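You operate a simulated robot arm through the tools that you are given. There is no shell and no other tool.

You run a simulated robot arm. Do the job below in one go: nothing can be reset, and whatever is moved stays where it is left.

## Task
Fit the round tube to the blower and run it on low three seconds or more.
Fine: lock the battery latch; the dial ends at off.

The check looks at the end state, three seconds after you hand in, the way a careful person would. Anything else that was tipped, shoved, dropped, spilled or broken makes it a failure.

## Robot
A 7-joint arm with a two-finger parallel gripper, fixed in place. Base frame: the origin is at the foot of the arm, x ahead of it, y to its left, z up; the work surface is at about z = 820. Lengths are in mm, angles in degrees, forces in N, time in s.
With the tool pointing down near the work surface it reaches from about 240 to 680 mm from the base axis. Its first joint turns from -66.0 to 66.0 degrees. Payload 2.4 kg.
The TCP is the grasp point between the finger pads, 30 mm short of the fingertips. In the tool frame z runs along the fingers and y along their closing line. Largest opening 94 mm; finger width 28, thickness 10; the body of the gripper, 50 by 96 mm, starts 55 mm behind the TCP.
Orientation is told as [roll, pitch, yaw] about the base's x, y, z axes, in that order, counted from this pose: with the fingers straight down and closing along the base's y, the tool's x points along the base's -x, its y along +y and its z along -z.

## Interface
- The arm moves only by the tool send_rows. Its argument "steps" is a list of rows, each an object (a shift or turn left out is 0, a gripper value left out holds the last) with "xyz": the shift along the tool's x, y, z in mm, a list of three; "rotation": the turn, a rotation vector about the tool's x, y, z in degrees, a list of three. In form: [{"xyz": [dx, dy, dz], "rotation": [rx, ry, rz]}, ...]. A call has 1 to 20 rows; each row shifts and turns the commanded pose from where the row before left it, along the tool's axes as they then stand. "gripper" is the closure, from 0 (fully open) to 1 (shut), set as the call begins (left out, the last holds). A row lasts 0.2 s, in which the tool goes at most 50 mm and 8.6 degrees; a call with a longer step from one row to the next is refused whole, and so is a gripper value outside its range. Where a pose cannot be reached the arm comes as near as it can. A force on the tool above 90 N (or 10 N above the force at the start of the call, whichever is more), or a blocked arm, ends the call early, and 0.2 s more pass. The fingers move at their own pace (about 153 mm/s each) and stop on an object; they squeeze with about 38 N. The grip force told is the motor's: it shows also when the fingers shut on nothing. Time passes only in rows, and 0.2 s behind the last, so rows that do not move let the fingers close. It gives the time, the measured TCP pose, the force on the tool (base axes), the opening and the grip force at its end, in the units of the frame above (readings bear some noise), with the torque about the TCP (base axes, N m) and any sound that the robot's microphone picked up.
- Cameras (640 x 400 px; columns grow to the right, rows downward): "scene" is fixed at [51, 496.3, 1436.5]; the picture's right is [-0.47, -0.88, 0.00], its down [-0.53, 0.28, -0.80] and it looks along [0.71, -0.37, -0.60] (base axes); focal length 231 px, centre (320, 200). "wrist" rides on the gripper at [76, 14, -103] in the tool frame; the picture's right is [-0.18, 0.98, 0.00], its down [-0.75, -0.14, -0.64] and it looks along [-0.63, -0.12, 0.77] (tool axes); focal length 243 px, centre (320, 200). There is no depth. A picture from a camera that has moved, and an enlarged one, comes with that camera's place and axes in the base frame and with its lens. The place of the scene camera against the robot may be out by one fixed shift of up to 12 mm in any direction.
- get_image(camera): a new picture of that camera. The clock stands still meanwhile.
- close_up(camera, box): a new picture of the part [left, top, right, bottom] of that camera's present view, enlarged. The clock stands still meanwhile.
- close_job(): hands the job in; it is judged then, once.

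Places have to be worked out from the pictures, the camera data and where the tool is seen. Open the gripper and draw the arm clear of the work before you hand the job in, unless the task says otherwise.

The tools are called after ">>>" as a command line: name --argument value ..., lists and objects as JSON in quotes. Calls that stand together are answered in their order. send_rows: Moves the arm, as the interface text tells. Its arguments: {"type":"object","properties":{"steps":{"type":"array","items":{"type":"object","properties":{"xyz":{"type":"array","items":{"type":"number"}},"rotation":{"type":"array","items":{"type":"number"}}}}},"gripper":{"type":"number"}},"required":["steps"]} The other tools are called the same way: get_image (camera) takes a picture; close_up (camera, box) takes an enlarged picture of a part of a camera's view; close_job () hands the job in.

At the start:

```text
t: 0.0
tcp_pos: [379.0, 84.3, 1319.7]
ee_rot: [0.0, -0.1, -0.1]
contact_force: [-0.5, -0.6, 0.4]
torque: [-0.01, 0.0, 0.0]
width: 93.9
finger_force: 0.0
```

scene: 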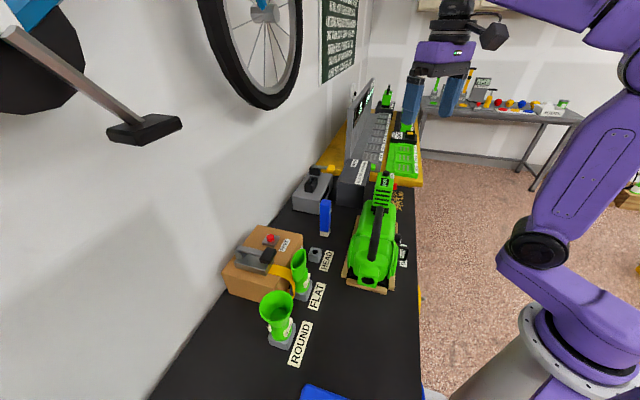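
wrist: 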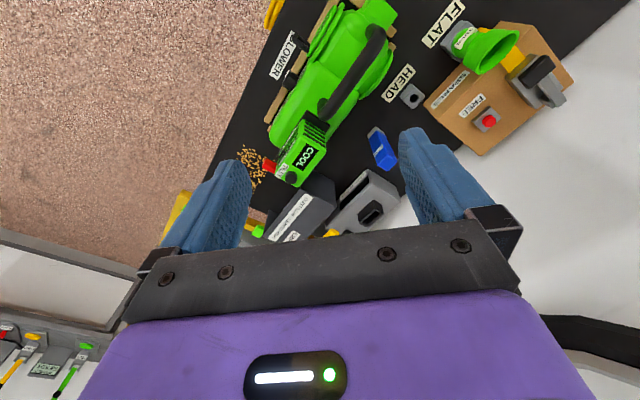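

I'll start by looking closely at the bench in both cameras to identify the blower, tubes, latch and dial.

>>> close_up --camera "scene" --box '[320, 160, 440, 300]'

>>> close_up --camera "scene" --box '[210, 220, 350, 380]'

>>> close_up --camera "wrist" --box '[230, 0, 430, 200]'

>>> close_up --camera "wrist" --box '[380, 0, 600, 180]'

>>> close_up --camera "scene" --box '[290, 60, 440, 220]'

```text
2.86 times, centred on (380, 230) of scene
camera zoom: at [51.0, 496.3, 1436.5], right [-0.47, -0.88, 0.0], down [-0.53, 0.28, -0.8], along [0.71, -0.37, -0.6], focal length 659 px, centre (149, 114)
```

zoom: 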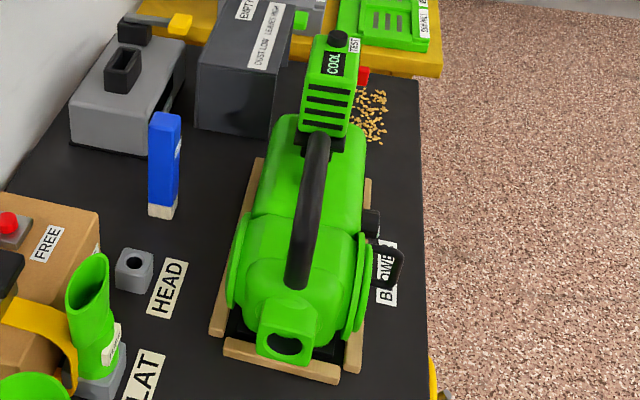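

```text
2.50 times, centred on (280, 300) of scene
camera zoom: at [51.0, 496.3, 1436.5], right [-0.47, -0.88, 0.0], down [-0.53, 0.28, -0.8], along [0.71, -0.37, -0.6], focal length 577 px, centre (420, -50)
```

zoom: 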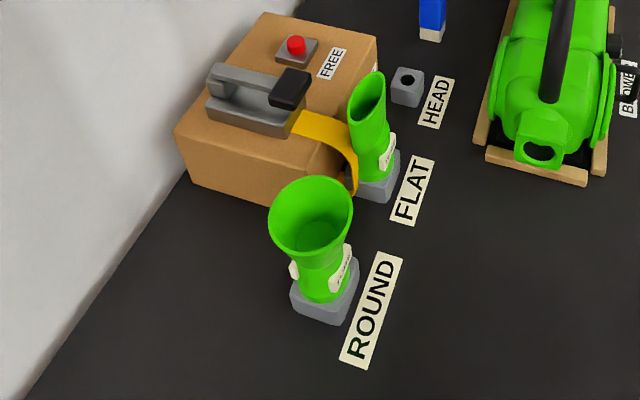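

```text
2.00 times, centred on (330, 100) of wrist
camera zoom: at [299.9, 98.2, 1421.8], right [0.18, 0.98, 0.0], down [0.75, -0.14, 0.64], along [0.63, -0.12, -0.77], focal length 485 px, centre (300, 400)
```

zoom: 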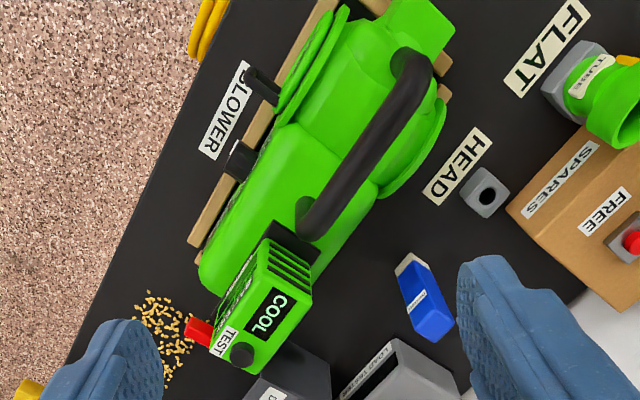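

```text
2.22 times, centred on (490, 90) of wrist
camera zoom: at [299.9, 98.2, 1421.8], right [0.18, 0.98, 0.0], down [0.75, -0.14, 0.64], along [0.63, -0.12, -0.77], focal length 539 px, centre (-58, 444)
```

zoom: 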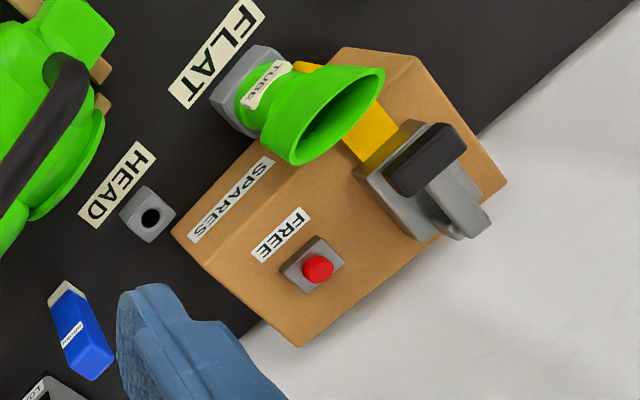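

```text
2.50 times, centred on (365, 140) of scene
camera zoom: at [51.0, 496.3, 1436.5], right [-0.47, -0.88, 0.0], down [-0.53, 0.28, -0.8], along [0.71, -0.37, -0.6], focal length 577 px, centre (208, 350)
```

zoom: 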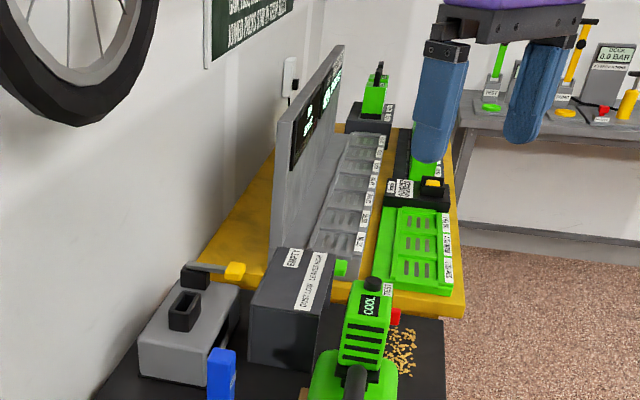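

There are several signs and labelled devices; I'll read the wall sign and other text before moving.

>>> close_up --camera "scene" --box '[310, 0, 370, 90]'

>>> close_up --camera "scene" --box '[340, 80, 430, 150]'

>>> close_up --camera "scene" --box '[365, 165, 415, 215]'

>>> close_up --camera "scene" --box '[375, 130, 430, 190]'

>>> close_up --camera "wrist" --box '[220, 130, 400, 250]'

>>> close_up --camera "scene" --box '[280, 140, 380, 240]'

```text
4.44 times, centred on (340, 45) of scene
camera zoom: at [51.0, 496.3, 1436.5], right [-0.47, -0.88, 0.0], down [-0.53, 0.28, -0.8], along [0.71, -0.37, -0.6], focal length 1026 px, centre (231, 889)
```

zoom: 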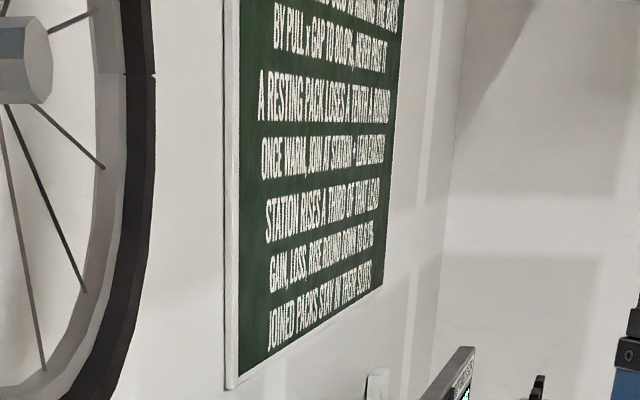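

```text
5.71 times, centred on (385, 115) of scene
camera zoom: at [51.0, 496.3, 1436.5], right [-0.47, -0.88, 0.0], down [-0.53, 0.28, -0.8], along [0.71, -0.37, -0.6], focal length 1319 px, centre (-51, 686)
```

zoom: 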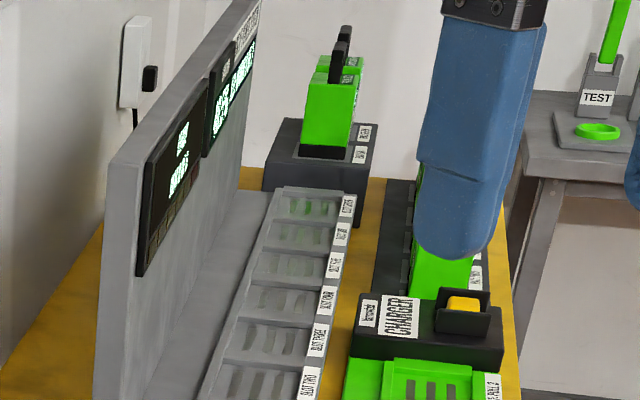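

```text
8.00 times, centred on (390, 190) of scene
camera zoom: at [51.0, 496.3, 1436.5], right [-0.47, -0.88, 0.0], down [-0.53, 0.28, -0.8], along [0.71, -0.37, -0.6], focal length 1846 px, centre (-240, 280)
```

zoom: 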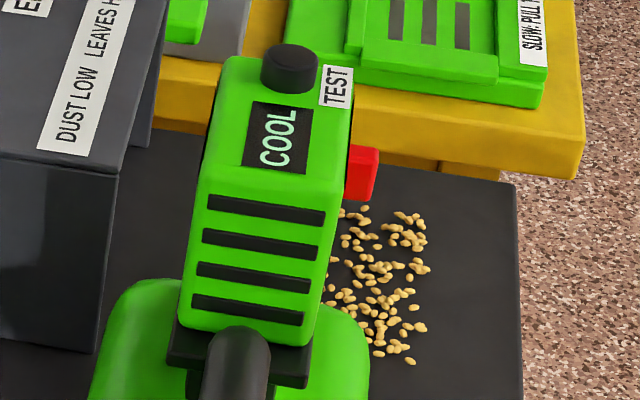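

```text
6.67 times, centred on (402, 160) of scene
camera zoom: at [51.0, 496.3, 1436.5], right [-0.47, -0.88, 0.0], down [-0.53, 0.28, -0.8], along [0.71, -0.37, -0.6], focal length 1539 px, centre (-230, 467)
```

zoom: 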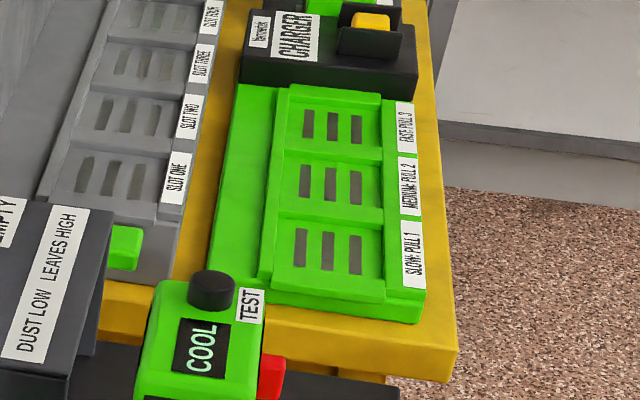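

```text
3.33 times, centred on (310, 190) of wrist
camera zoom: at [299.9, 98.2, 1421.8], right [0.18, 0.98, 0.0], down [0.75, -0.14, 0.64], along [0.63, -0.12, -0.77], focal length 809 px, centre (353, 233)
```

zoom: 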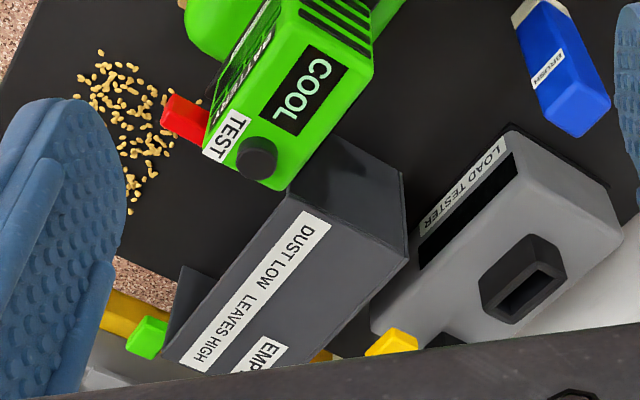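

```text
4.00 times, centred on (330, 190) of scene
camera zoom: at [51.0, 496.3, 1436.5], right [-0.47, -0.88, 0.0], down [-0.53, 0.28, -0.8], along [0.71, -0.37, -0.6], focal length 923 px, centre (280, 240)
```

zoom: 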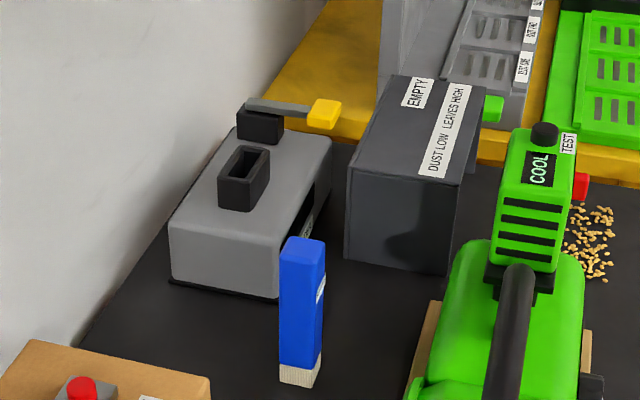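

The scene shows the blower lying diagonally (nozzle near (325,205,890), battery near (505,30,1040)), the round tube standing in a holder near (312,466), and a red latch plus what look like controls on the robot-facing side. I'll lower the arm on the robot side to look at the controls.

>>> send_rows --steps '[{"xyz": [18, -10, 36]}, {"xyz": [18, -10, 36]}, {"xyz": [18, -10, 36]}, {"xyz": [18, -10, 36]}, {"xyz": [18, -10, 36]}]' --gripper 0

>>> get_image --camera "wrist"

```text
t: 1.2
tcp_pos: [289.4, 30.1, 1139.2]
ee_rot: [0.0, -0.1, 0.0]
contact_force: [0.0, -0.6, 0.7]
torque: [-0.01, 0.0, 0.0]
width: 93.7
finger_force: 0.0
```

```text
taken
camera wrist: at [211.6, 44.9, 1241.0], right [0.18, 0.98, 0.0], down [0.75, -0.14, 0.64], along [0.63, -0.12, -0.77], focal length 243 px, centre (320, 200)
```

wrist: 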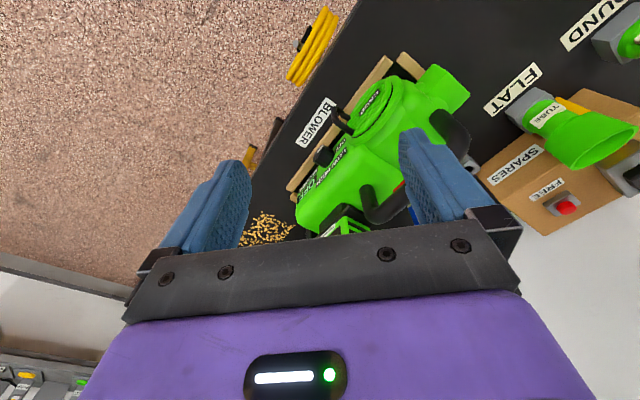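

The wrist camera now sees the blower's side from above; I'll enlarge the control area.

>>> close_up --camera "wrist" --box '[250, 40, 500, 240]'

>>> close_up --camera "wrist" --box '[280, 70, 400, 160]'

>>> close_up --camera "wrist" --box '[280, 140, 400, 240]'

>>> close_up --camera "scene" --box '[330, 160, 430, 300]'

```text
2.00 times, centred on (375, 140) of wrist
camera zoom: at [211.6, 44.9, 1241.0], right [0.18, 0.98, 0.0], down [0.75, -0.14, 0.64], along [0.63, -0.12, -0.77], focal length 485 px, centre (210, 320)
```

zoom: 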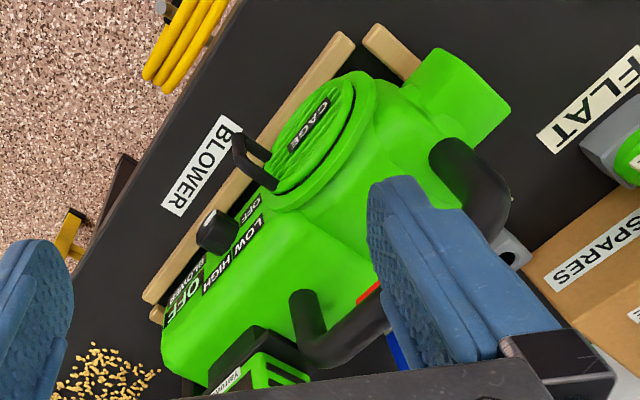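

```text
4.44 times, centred on (340, 115) of wrist
camera zoom: at [211.6, 44.9, 1241.0], right [0.18, 0.98, 0.0], down [0.75, -0.14, 0.64], along [0.63, -0.12, -0.77], focal length 1078 px, centre (231, 578)
```

zoom: 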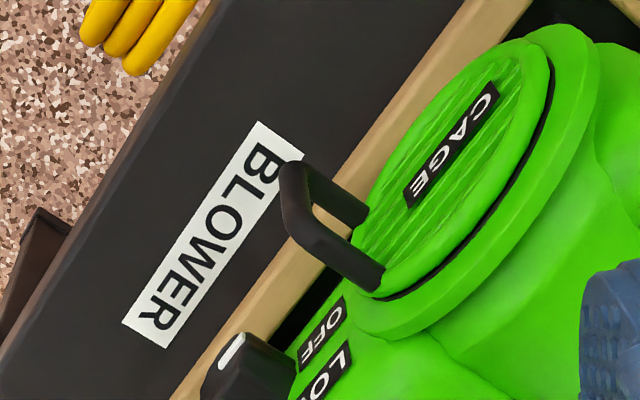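

```text
4.00 times, centred on (340, 190) of wrist
camera zoom: at [211.6, 44.9, 1241.0], right [0.18, 0.98, 0.0], down [0.75, -0.14, 0.64], along [0.63, -0.12, -0.77], focal length 970 px, centre (240, 240)
```

zoom: 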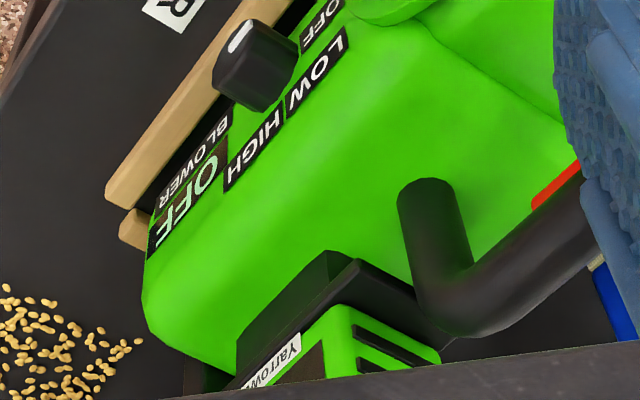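

```text
2.86 times, centred on (380, 230) of scene
camera zoom: at [51.0, 496.3, 1436.5], right [-0.47, -0.88, 0.0], down [-0.53, 0.28, -0.8], along [0.71, -0.37, -0.6], focal length 659 px, centre (149, 114)
```

zoom: 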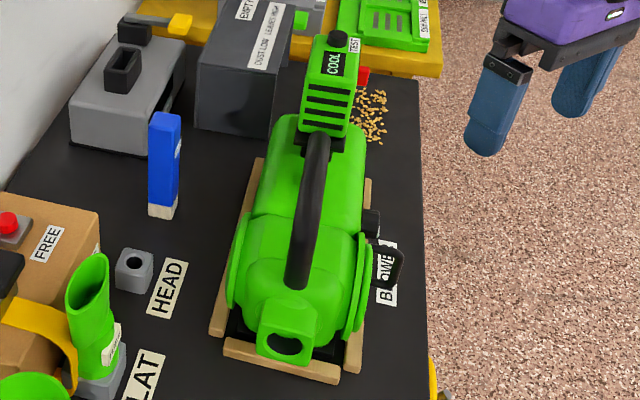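

The dial (OFF/LOW/HIGH) is on the robot-facing side near (410,14,875), with the display reading OFF, and there's a red part by the battery. I'll tilt the gripper to get a side-on look from the robot side.

>>> send_rows --steps '[{"xyz": [0, -28, 30]}, {"xyz": [0, -28, 30]}, {"xyz": [0, -28, 30]}, {"xyz": [0, -28, 30]}, {"rotation": [0, 0, -7.5]}, {"rotation": [0, 0, -7.5]}, {"rotation": [0, 0, -7.5]}, {"rotation": [0, 0, -7.5]}, {"rotation": [0, 0, -7.5]}, {"rotation": [0, 0, -7.5]}, {"rotation": [0, -8, 0]}, {"rotation": [0, -8, 0]}, {"rotation": [0, -8, 0]}, {"rotation": [0, -8, 0]}]'

>>> get_image --camera "wrist"

>>> get_image --camera "scene"

```text
t: 4.2
tcp_pos: [324.9, -84.0, 1034.9]
ee_rot: [0.0, -32.0, 44.9]
contact_force: [-0.3, -0.7, 0.2]
torque: [-0.02, 0.0, 0.0]
width: 94.0
finger_force: 0.0
out of reach, approached as far as the arm can: row 13, 14
```

```text
taken
camera wrist: at [229.2, -157.6, 1082.2], right [-0.58, 0.81, 0.1], down [0.31, 0.11, 0.94], along [0.75, 0.58, -0.32], focal length 243 px, centre (320, 200)
```

wrist: 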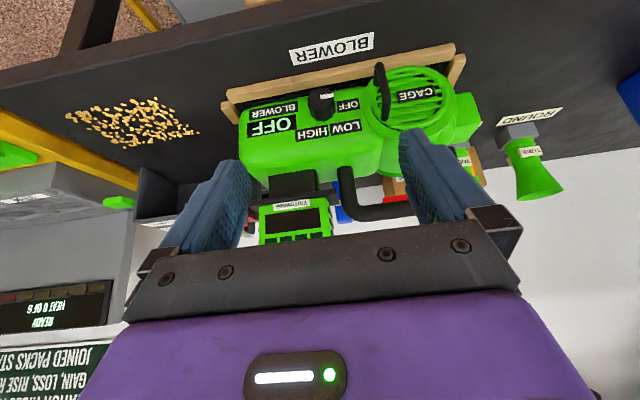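

```text
taken
```

scene: 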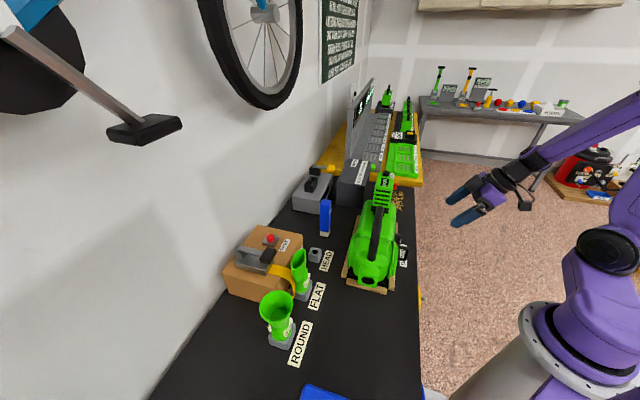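

Now I have a side-on (upside-down) view. I'll enlarge the dial, battery, and nozzle regions.

>>> close_up --camera "wrist" --box '[220, 50, 400, 170]'

>>> close_up --camera "wrist" --box '[230, 150, 430, 260]'

>>> close_up --camera "wrist" --box '[380, 50, 580, 220]'

>>> close_up --camera "wrist" --box '[290, 60, 380, 150]'

```text
3.33 times, centred on (310, 110) of wrist
camera zoom: at [229.2, -157.6, 1082.2], right [-0.58, 0.81, 0.1], down [0.31, 0.11, 0.94], along [0.75, 0.58, -0.32], focal length 809 px, centre (353, 500)
```

zoom: 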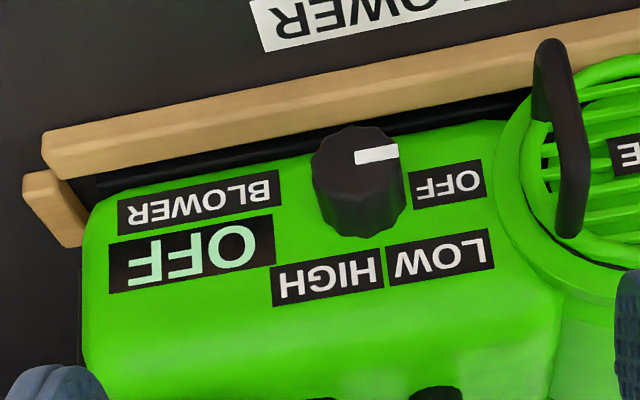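

```text
3.20 times, centred on (330, 205) of wrist
camera zoom: at [229.2, -157.6, 1082.2], right [-0.58, 0.81, 0.1], down [0.31, 0.11, 0.94], along [0.75, 0.58, -0.32], focal length 776 px, centre (288, 184)
```

zoom: 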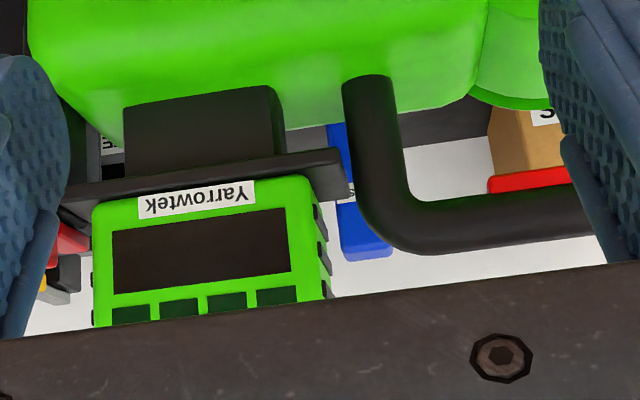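

```text
2.35 times, centred on (480, 135) of wrist
camera zoom: at [229.2, -157.6, 1082.2], right [-0.58, 0.81, 0.1], down [0.31, 0.11, 0.94], along [0.75, 0.58, -0.32], focal length 571 px, centre (-56, 353)
```

zoom: 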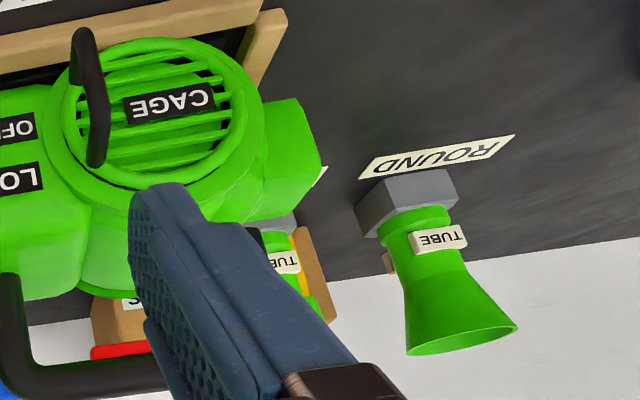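

```text
4.44 times, centred on (335, 105) of wrist
camera zoom: at [229.2, -157.6, 1082.2], right [-0.58, 0.81, 0.1], down [0.31, 0.11, 0.94], along [0.75, 0.58, -0.32], focal length 1078 px, centre (253, 622)
```

zoom: 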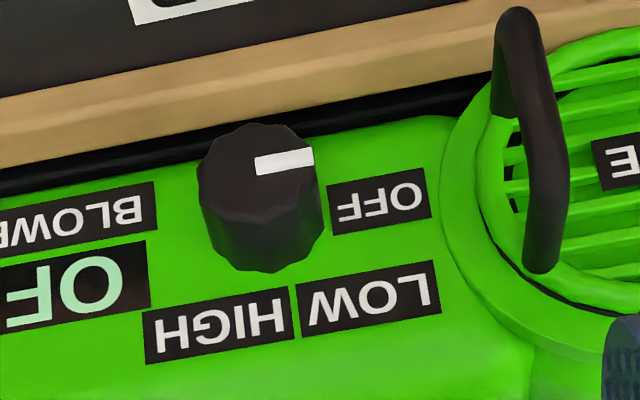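

The pointer is at OFF, LOW is the next clockwise position, then HIGH. The red part is at about (523,-44,993) near the rear of the battery. I'll reposition for a closer view of it from the right/rear.

>>> send_rows --steps '[{"rotation": [0, 8, 0]}, {"rotation": [0, 8, 0]}, {"rotation": [0, 8, 0]}, {"rotation": [0, 8, 0]}, {"rotation": [0, 0, -7.5]}, {"rotation": [0, 0, -7.5]}, {"rotation": [0, 0, -7.5]}, {"rotation": [0, 0, -7.5]}, {"rotation": [0, 0, -7.5]}, {"rotation": [0, 0, -7.5]}, {"xyz": [0, 0, -40]}, {"xyz": [0, 0, -40]}, {"xyz": [0, 0, -40]}, {"xyz": [10, -36, 0]}, {"xyz": [10, -36, 0]}, {"xyz": [10, -36, 0]}, {"xyz": [10, -36, 0]}, {"xyz": [10, -36, 0]}]'

>>> get_image --camera "wrist"

```text
t: 8.0
tcp_pos: [504.4, -134.8, 1155.1]
ee_rot: [0.0, 0.0, 90.0]
contact_force: [0.6, -0.9, -0.2]
torque: [0.01, 0.02, -0.02]
width: 94.3
finger_force: 0.1
```

```text
taken
camera wrist: at [488.4, -210.5, 1257.5], right [-0.98, 0.18, 0.0], down [0.14, 0.75, 0.64], along [0.12, 0.63, -0.77], focal length 243 px, centre (320, 200)
```

wrist: 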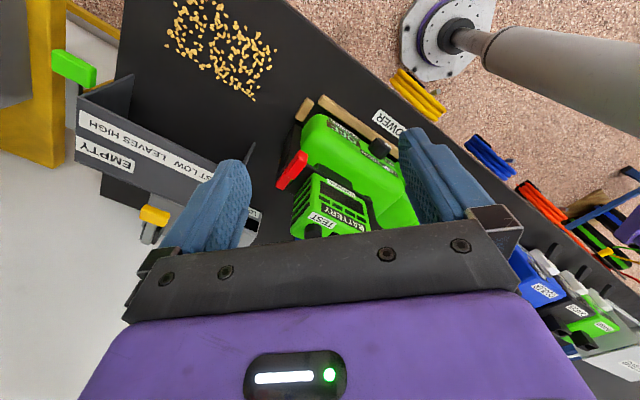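

The red latch is visible at the rear of the battery. I'll enlarge it.

>>> close_up --camera "wrist" --box '[260, 140, 420, 240]'

>>> close_up --camera "wrist" --box '[270, 90, 410, 180]'

>>> close_up --camera "wrist" --box '[260, 140, 320, 200]'

>>> close_up --camera "wrist" --box '[40, 40, 260, 240]'

```text
4.00 times, centred on (340, 190) of wrist
camera zoom: at [488.4, -210.5, 1257.5], right [-0.98, 0.18, 0.0], down [0.14, 0.75, 0.64], along [0.12, 0.63, -0.77], focal length 970 px, centre (240, 240)
```

zoom: 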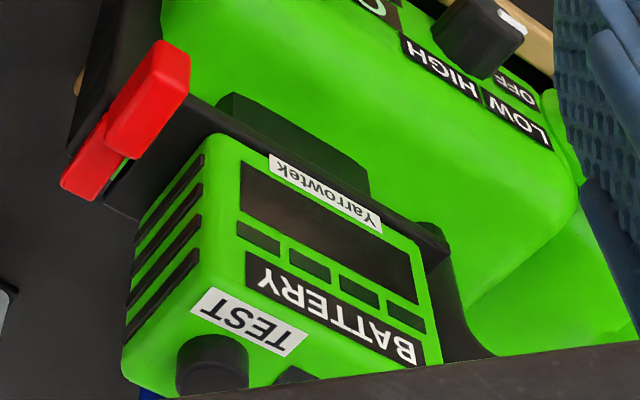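

```text
4.44 times, centred on (340, 135) of wrist
camera zoom: at [488.4, -210.5, 1257.5], right [-0.98, 0.18, 0.0], down [0.14, 0.75, 0.64], along [0.12, 0.63, -0.77], focal length 1078 px, centre (231, 489)
```

zoom: 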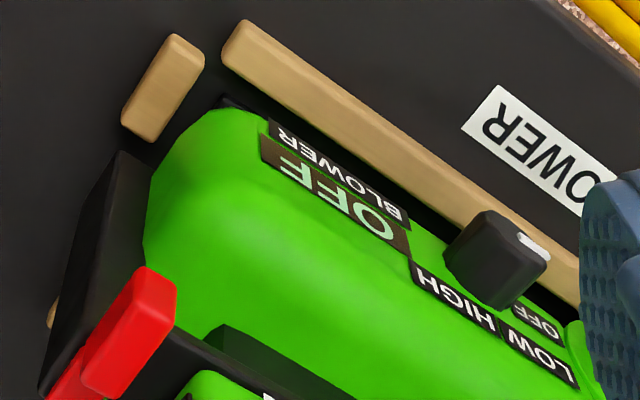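

```text
6.67 times, centred on (290, 170) of wrist
camera zoom: at [488.4, -210.5, 1257.5], right [-0.98, 0.18, 0.0], down [0.14, 0.75, 0.64], along [0.12, 0.63, -0.77], focal length 1618 px, centre (520, 400)
```

zoom: 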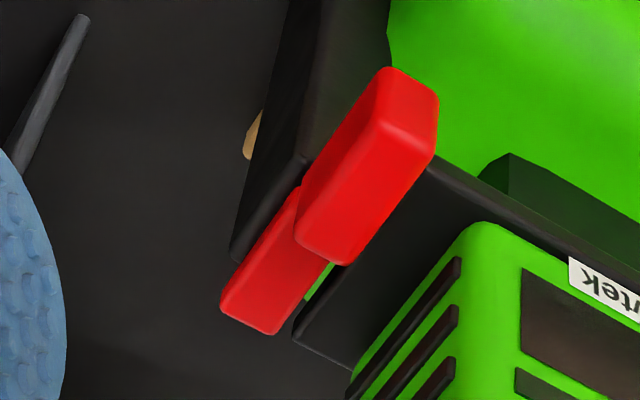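

```text
2.00 times, centred on (150, 140) of wrist
camera zoom: at [488.4, -210.5, 1257.5], right [-0.98, 0.18, 0.0], down [0.14, 0.75, 0.64], along [0.12, 0.63, -0.77], focal length 485 px, centre (660, 320)
```

zoom: 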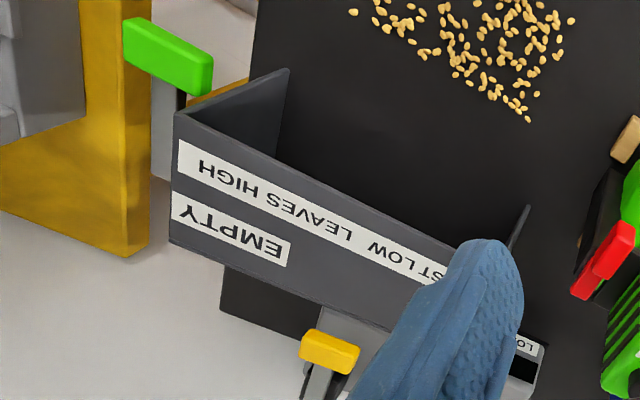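

The latch is a red lever (bar with thicker grip end) on the black rear plate, currently pointing toward the robot side. I want to see it from behind to find its pivot and lock position.

>>> send_rows --steps '[{"xyz": [12, -35, 0]}, {"xyz": [12, -35, 0]}, {"rotation": [0, 0, -7.5]}, {"rotation": [0, 0, -7.5]}, {"rotation": [0, 0, -7.5]}, {"rotation": [0, 0, -7.5]}, {"rotation": [0, 0, -7.5]}, {"rotation": [0, 0, -7.5]}, {"rotation": [0, -8, 0]}, {"rotation": [0, -8, 0]}]'

>>> get_image --camera "wrist"

```text
t: 10.2
tcp_pos: [573.8, -157.7, 1155.9]
ee_rot: [-0.1, -16.1, 135.2]
contact_force: [0.6, 0.4, 0.8]
torque: [0.01, -0.01, 0.0]
width: 94.0
finger_force: 0.0
```

```text
taken
camera wrist: at [634.2, -239.0, 1233.3], right [-0.82, -0.57, 0.05], down [-0.29, 0.48, 0.83], along [-0.5, 0.66, -0.56], focal length 243 px, centre (320, 200)
```

wrist: 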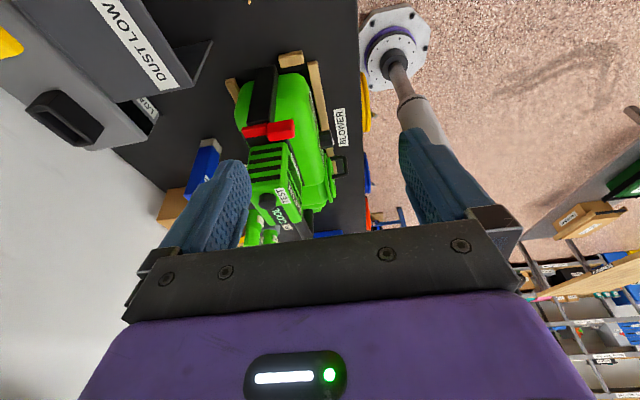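

>>> close_up --camera "wrist" --box '[220, 60, 340, 150]'

>>> close_up --camera "wrist" --box '[230, 140, 350, 240]'

>>> close_up --camera "wrist" --box '[230, 100, 310, 160]'

```text
4.44 times, centred on (280, 105) of wrist
camera zoom: at [634.2, -239.0, 1233.3], right [-0.82, -0.57, 0.05], down [-0.29, 0.48, 0.83], along [-0.5, 0.66, -0.56], focal length 1078 px, centre (498, 622)
```

zoom: 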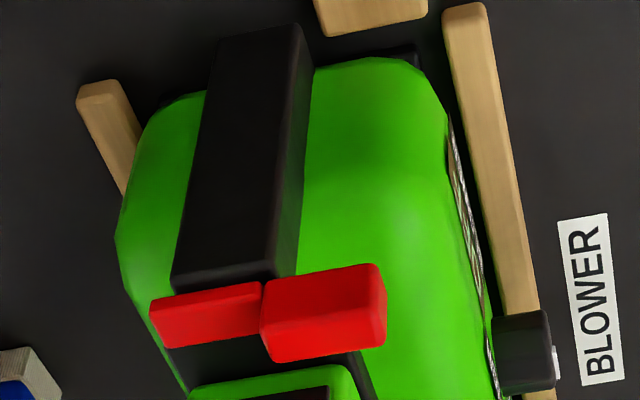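

```text
4.00 times, centred on (290, 190) of wrist
camera zoom: at [634.2, -239.0, 1233.3], right [-0.82, -0.57, 0.05], down [-0.29, 0.48, 0.83], along [-0.5, 0.66, -0.56], focal length 970 px, centre (440, 240)
```

zoom: 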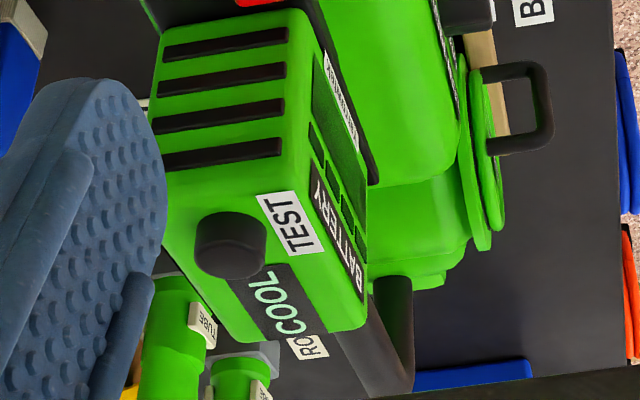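

```text
6.67 times, centred on (270, 130) of wrist
camera zoom: at [634.2, -239.0, 1233.3], right [-0.82, -0.57, 0.05], down [-0.29, 0.48, 0.83], along [-0.5, 0.66, -0.56], focal length 1618 px, centre (653, 667)
```

zoom: 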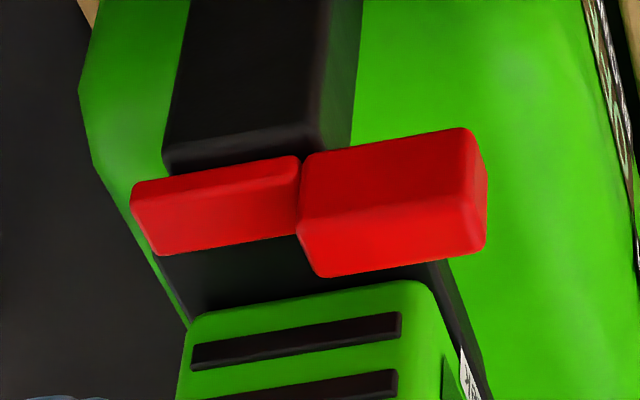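

The lever lies horizontally across the rear of the battery plate. I need a lower view from behind to see the pivot and any mark, so I tilt further and come down behind the blower, staying ~80 mm clear.

>>> send_rows --steps '[{"rotation": [0, -8, 0]}, {"rotation": [0, -8, 0]}, {"xyz": [20, -15, 28]}, {"xyz": [20, -15, 28]}, {"xyz": [20, -15, 28]}]'

>>> get_image --camera "wrist"

>>> get_image --camera "scene"

```text
t: 11.4
tcp_pos: [595.5, -121.3, 1054.5]
ee_rot: [0.0, -23.9, 135.1]
contact_force: [-0.6, 0.5, -0.2]
torque: [0.04, -0.01, -0.02]
width: 94.1
finger_force: 0.1
out of reach, approached as far as the arm can: row 1, 2
```

```text
taken
camera wrist: at [661.6, -209.8, 1116.8], right [-0.81, -0.58, 0.07], down [-0.2, 0.4, 0.89], along [-0.54, 0.71, -0.44], focal length 243 px, centre (320, 200)
```

wrist: 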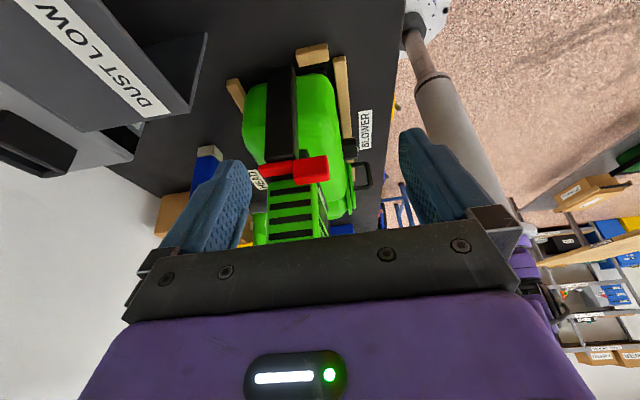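

```text
taken
```

scene: 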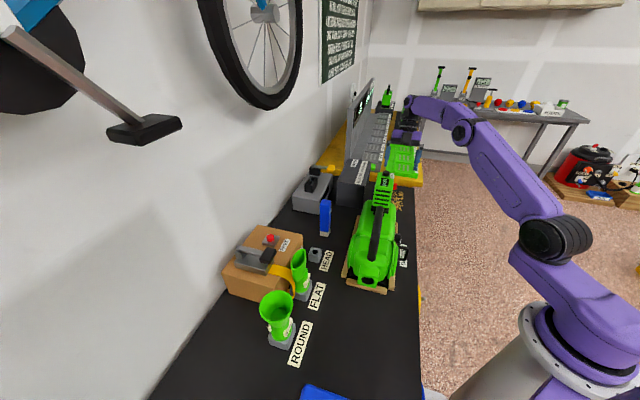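

>>> close_up --camera "wrist" --box '[230, 130, 350, 240]'

>>> close_up --camera "wrist" --box '[230, 40, 380, 160]'

>>> close_up --camera "wrist" --box '[250, 140, 340, 200]'

```text
3.64 times, centred on (290, 185) of wrist
camera zoom: at [661.6, -209.8, 1116.8], right [-0.81, -0.58, 0.07], down [-0.2, 0.4, 0.89], along [-0.54, 0.71, -0.44], focal length 882 px, centre (429, 254)
```

zoom: 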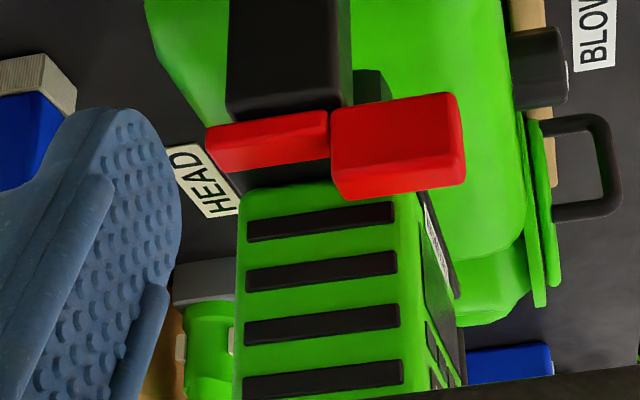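

```text
3.33 times, centred on (305, 100) of wrist
camera zoom: at [661.6, -209.8, 1116.8], right [-0.81, -0.58, 0.07], down [-0.2, 0.4, 0.89], along [-0.54, 0.71, -0.44], focal length 809 px, centre (370, 533)
```

zoom: 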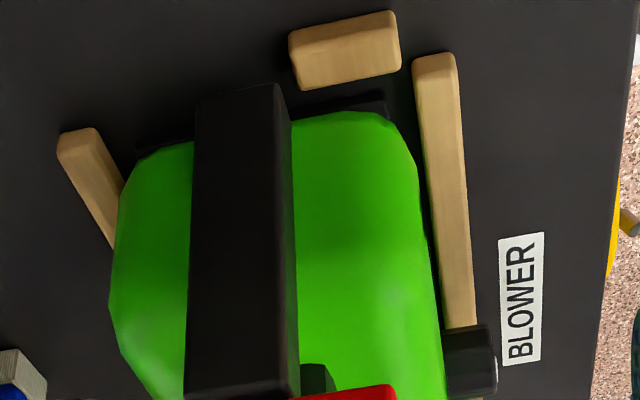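

```text
6.67 times, centred on (295, 170) of wrist
camera zoom: at [661.6, -209.8, 1116.8], right [-0.81, -0.58, 0.07], down [-0.2, 0.4, 0.89], along [-0.54, 0.71, -0.44], focal length 1618 px, centre (487, 400)
```

zoom: 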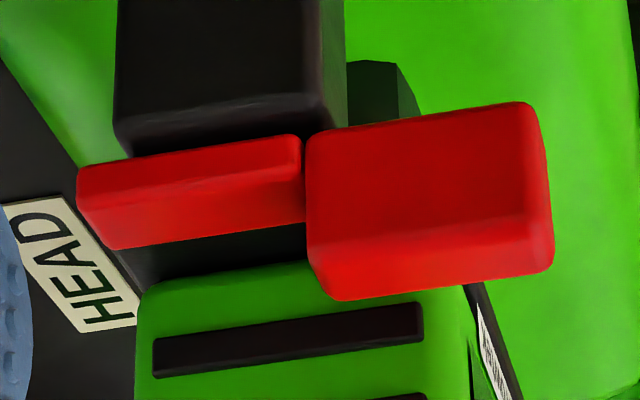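

The lever has a thin arm plus a thicker grip, lying parallel to the battery's rear face; pivot still unclear. I'll raise the arm and look straight down on it from above.

>>> send_rows --steps '[{"rotation": [0, 8, 0]}, {"rotation": [0, 8, 0]}, {"rotation": [0, 8, 0]}, {"xyz": [0, 0, -40]}, {"xyz": [0, 0, -40]}, {"xyz": [0, 0, -40]}, {"rotation": [0, 0, 8.2]}, {"rotation": [0, 0, 8.2]}, {"rotation": [0, 0, 8.2]}, {"rotation": [0, 0, 8.2]}, {"rotation": [0, 0, 8.2]}, {"rotation": [0, 0, 8.2]}, {"rotation": [0, 0, 8.2]}, {"rotation": [0, 0, 8.2]}, {"rotation": [0, 0, 8.2]}, {"rotation": [0, 0, 8.2]}, {"rotation": [0, 0, 8.2]}, {"xyz": [-6, 34, 0]}, {"xyz": [-6, 34, 0]}, {"xyz": [-6, 34, 0]}]'

>>> get_image --camera "wrist"

```text
t: 15.6
tcp_pos: [535.8, -38.3, 1174.1]
ee_rot: [0.0, 0.0, 44.9]
contact_force: [0.6, 0.0, -0.5]
torque: [-0.03, -0.01, 0.0]
width: 93.6
finger_force: 0.0
```

```text
taken
camera wrist: at [470.1, -81.4, 1276.4], right [-0.56, 0.83, 0.0], down [0.63, 0.43, 0.64], along [0.53, 0.36, -0.77], focal length 243 px, centre (320, 200)
```

wrist: 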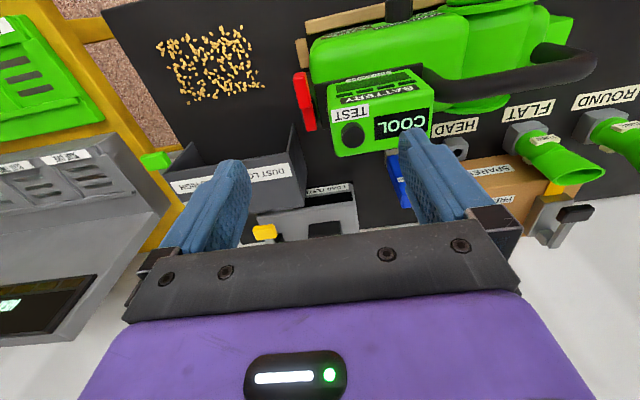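

>>> close_up --camera "wrist" --box '[270, 40, 350, 150]'

>>> close_up --camera "wrist" --box '[290, 0, 450, 160]'

>>> close_up --camera "wrist" --box '[440, 70, 640, 250]'

```text
3.64 times, centred on (310, 95) of wrist
camera zoom: at [470.1, -81.4, 1276.4], right [-0.56, 0.83, 0.0], down [0.63, 0.43, 0.64], along [0.53, 0.36, -0.77], focal length 882 px, centre (356, 582)
```

zoom: 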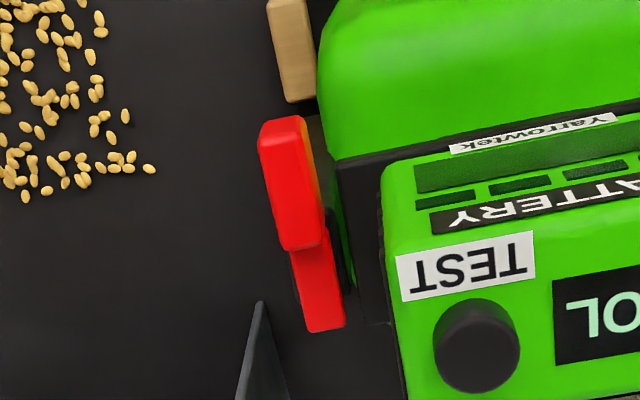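

```text
2.50 times, centred on (370, 80) of wrist
camera zoom: at [470.1, -81.4, 1276.4], right [-0.56, 0.83, 0.0], down [0.63, 0.43, 0.64], along [0.53, 0.36, -0.77], focal length 606 px, centre (195, 500)
```

zoom: 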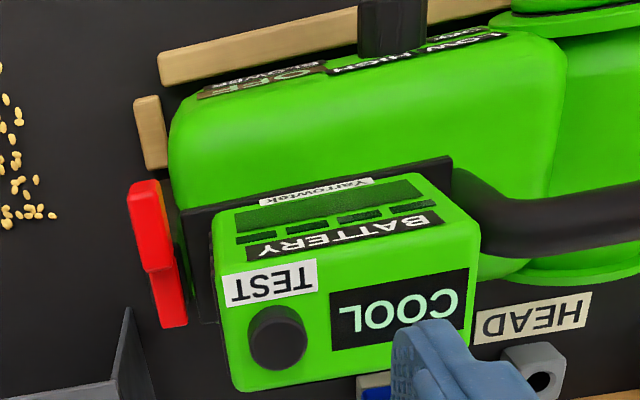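

```text
2.22 times, centred on (540, 160) of wrist
camera zoom: at [470.1, -81.4, 1276.4], right [-0.56, 0.83, 0.0], down [0.63, 0.43, 0.64], along [0.53, 0.36, -0.77], focal length 539 px, centre (-169, 289)
```

zoom: 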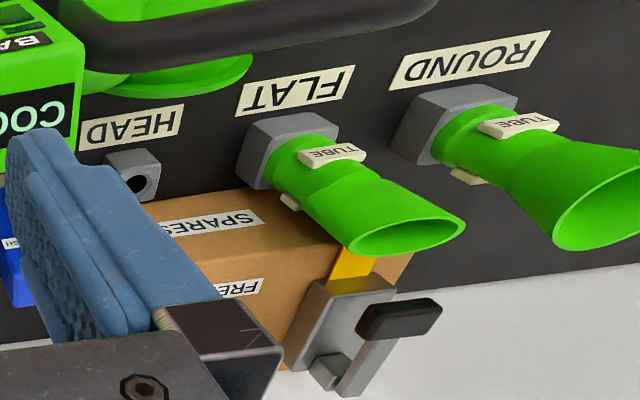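

From above, the lever lies flat against the rear with the grip standing out. I'll get a low side-profile view from the robot side to determine how it is hinged.

>>> send_rows --steps '[{"xyz": [40, -6, 0]}, {"xyz": [40, -6, 0]}, {"xyz": [40, -6, 0]}, {"xyz": [0, 0, 40]}, {"xyz": [0, 0, 40]}, {"xyz": [0, 0, 40]}, {"xyz": [0, 0, 40]}, {"rotation": [0, -8, 0]}, {"rotation": [0, -8, 0]}, {"rotation": [0, -8, 0]}, {"rotation": [0, -8, 0]}]'

>>> get_image --camera "wrist"

```text
t: 18.0
tcp_pos: [461.9, -132.7, 1014.9]
ee_rot: [-0.1, -32.2, 44.8]
contact_force: [-0.9, -0.8, -0.9]
torque: [0.0, 0.02, 0.01]
width: 93.9
finger_force: 0.1
```

```text
taken
camera wrist: at [366.5, -206.8, 1060.6], right [-0.58, 0.81, 0.1], down [0.31, 0.11, 0.94], along [0.75, 0.58, -0.31], focal length 243 px, centre (320, 200)
```

wrist: 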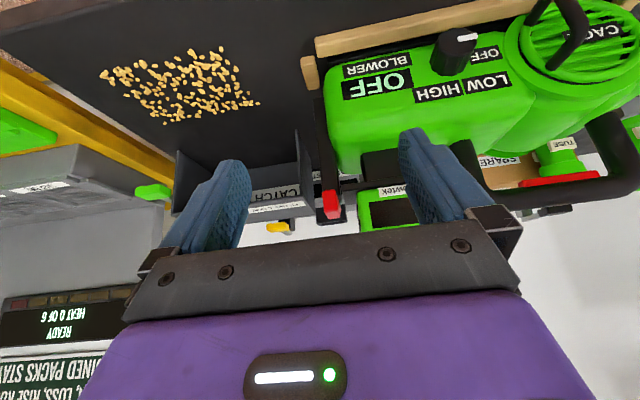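

>>> close_up --camera "wrist" --box '[290, 80, 390, 230]'

>>> close_up --camera "wrist" --box '[295, 170, 375, 230]'

>>> close_up --camera "wrist" --box '[160, 100, 330, 240]'

>>> close_up --camera "wrist" --box '[480, 100, 640, 230]'

```text
2.67 times, centred on (340, 155) of wrist
camera zoom: at [366.5, -206.8, 1060.6], right [-0.58, 0.81, 0.1], down [0.31, 0.11, 0.94], along [0.75, 0.58, -0.31], focal length 647 px, centre (267, 320)
```

zoom: 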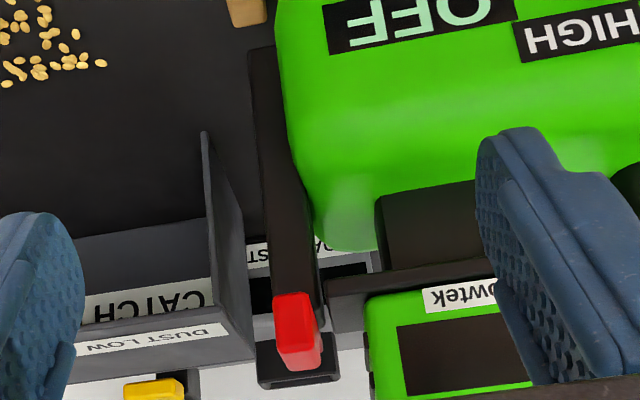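

```text
6.67 times, centred on (335, 200) of wrist
camera zoom: at [366.5, -206.8, 1060.6], right [-0.58, 0.81, 0.1], down [0.31, 0.11, 0.94], along [0.75, 0.58, -0.31], focal length 1618 px, centre (220, 200)
```

zoom: 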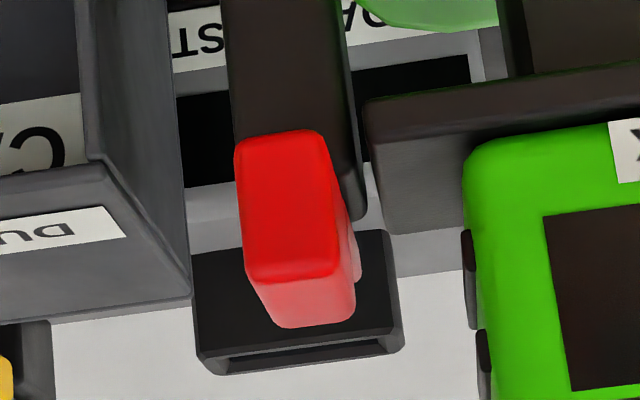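

```text
2.86 times, centred on (245, 170) of wrist
camera zoom: at [366.5, -206.8, 1060.6], right [-0.58, 0.81, 0.1], down [0.31, 0.11, 0.94], along [0.75, 0.58, -0.31], focal length 693 px, centre (534, 286)
```

zoom: 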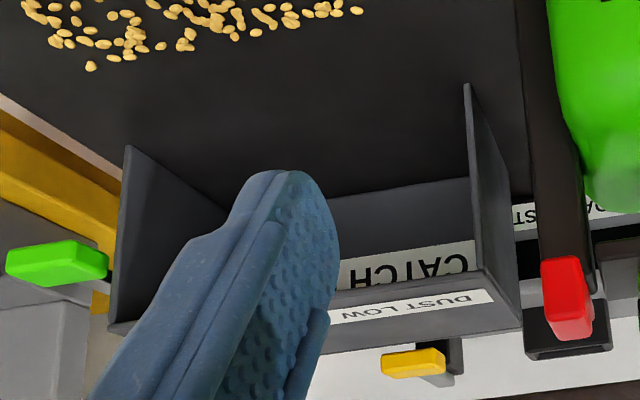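

```text
3.08 times, centred on (560, 165) of wrist
camera zoom: at [366.5, -206.8, 1060.6], right [-0.58, 0.81, 0.1], down [0.31, 0.11, 0.94], along [0.75, 0.58, -0.31], focal length 746 px, centre (-418, 308)
```

zoom: 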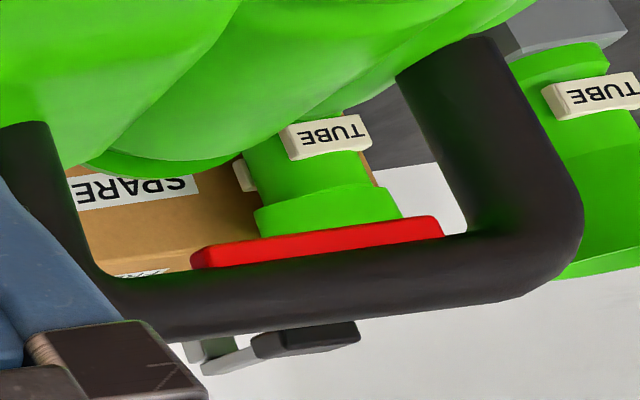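

Useful: the arm is a flat plate with a raised grip block (outer end ≈ (536,-63,990)) on top of a black post just behind the battery plate, so it probably swings about a vertical pivot on the post. I also see a red bar under the carry handle. I'll rise, go above the grip with fingers part-closed, and check alignment.

>>> send_rows --steps '[{"xyz": [0, 0, -20], "rotation": [0, 8, 0]}, {"xyz": [0, 0, -20], "rotation": [0, 8, 0]}, {"xyz": [0, 0, -20], "rotation": [0, 8, 0]}, {"xyz": [0, 0, -20], "rotation": [0, 8, 0]}, {"xyz": [0, 0, -35]}, {"xyz": [0, 0, -35]}]' --gripper 0.66

```text
t: 19.4
tcp_pos: [445.2, -153.7, 1157.9]
ee_rot: [0.0, 0.1, 44.9]
contact_force: [0.4, 0.2, -0.2]
torque: [0.03, 0.01, 0.01]
width: 32.1
finger_force: 0.2
```

Opening is now 32 mm. I move to hover over the grip at about (536,-63,1120) and take a look.

>>> send_rows --steps '[{"xyz": [-32, 0, 9]}, {"xyz": [-32, 0, 9]}, {"xyz": [-32, 0, 9]}, {"xyz": [-32, 0, 9]}]'

>>> get_image --camera "wrist"

>>> close_up --camera "scene" --box '[350, 120, 430, 220]'

```text
t: 20.4
tcp_pos: [533.6, -63.9, 1125.4]
ee_rot: [0.0, 0.0, 44.8]
contact_force: [-0.4, -0.6, 0.0]
torque: [-0.02, 0.0, -0.01]
width: 31.9
finger_force: 0.0
```

```text
taken
camera wrist: at [468.7, -108.4, 1227.4], right [-0.56, 0.83, 0.0], down [0.63, 0.43, 0.64], along [0.53, 0.36, -0.77], focal length 243 px, centre (320, 200)
```

wrist: 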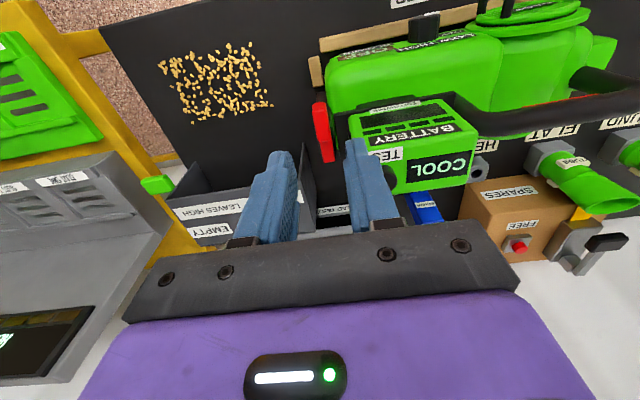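

```text
4.00 times, centred on (390, 170) of scene
camera zoom: at [51.0, 496.3, 1436.5], right [-0.47, -0.88, 0.0], down [-0.53, 0.28, -0.8], along [0.71, -0.37, -0.6], focal length 923 px, centre (40, 320)
```

zoom: 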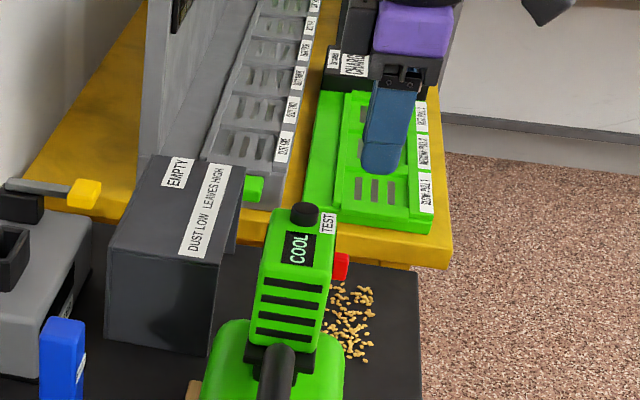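

I'll zoom in on the latch from here to refine its position relative to the fingers.

>>> close_up --camera "wrist" --box '[280, 80, 380, 180]'

>>> close_up --camera "wrist" --box '[300, 90, 350, 170]'

```text
4.00 times, centred on (330, 130) of wrist
camera zoom: at [468.7, -108.4, 1227.4], right [-0.56, 0.83, 0.0], down [0.63, 0.43, 0.64], along [0.53, 0.36, -0.77], focal length 970 px, centre (280, 480)
```

zoom: 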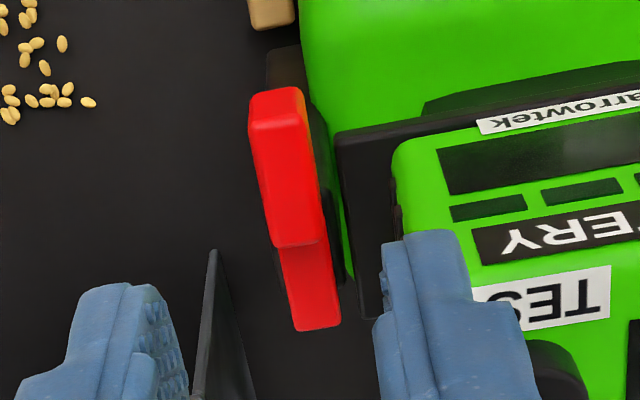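

```text
5.00 times, centred on (325, 130) of wrist
camera zoom: at [468.7, -108.4, 1227.4], right [-0.56, 0.83, 0.0], down [0.63, 0.43, 0.64], along [0.53, 0.36, -0.77], focal length 1213 px, centre (295, 550)
```

zoom: 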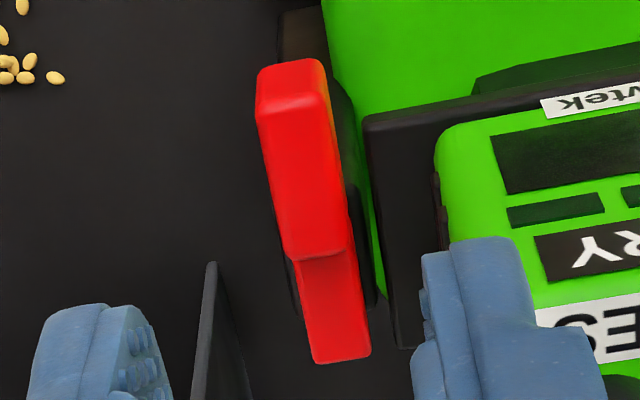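

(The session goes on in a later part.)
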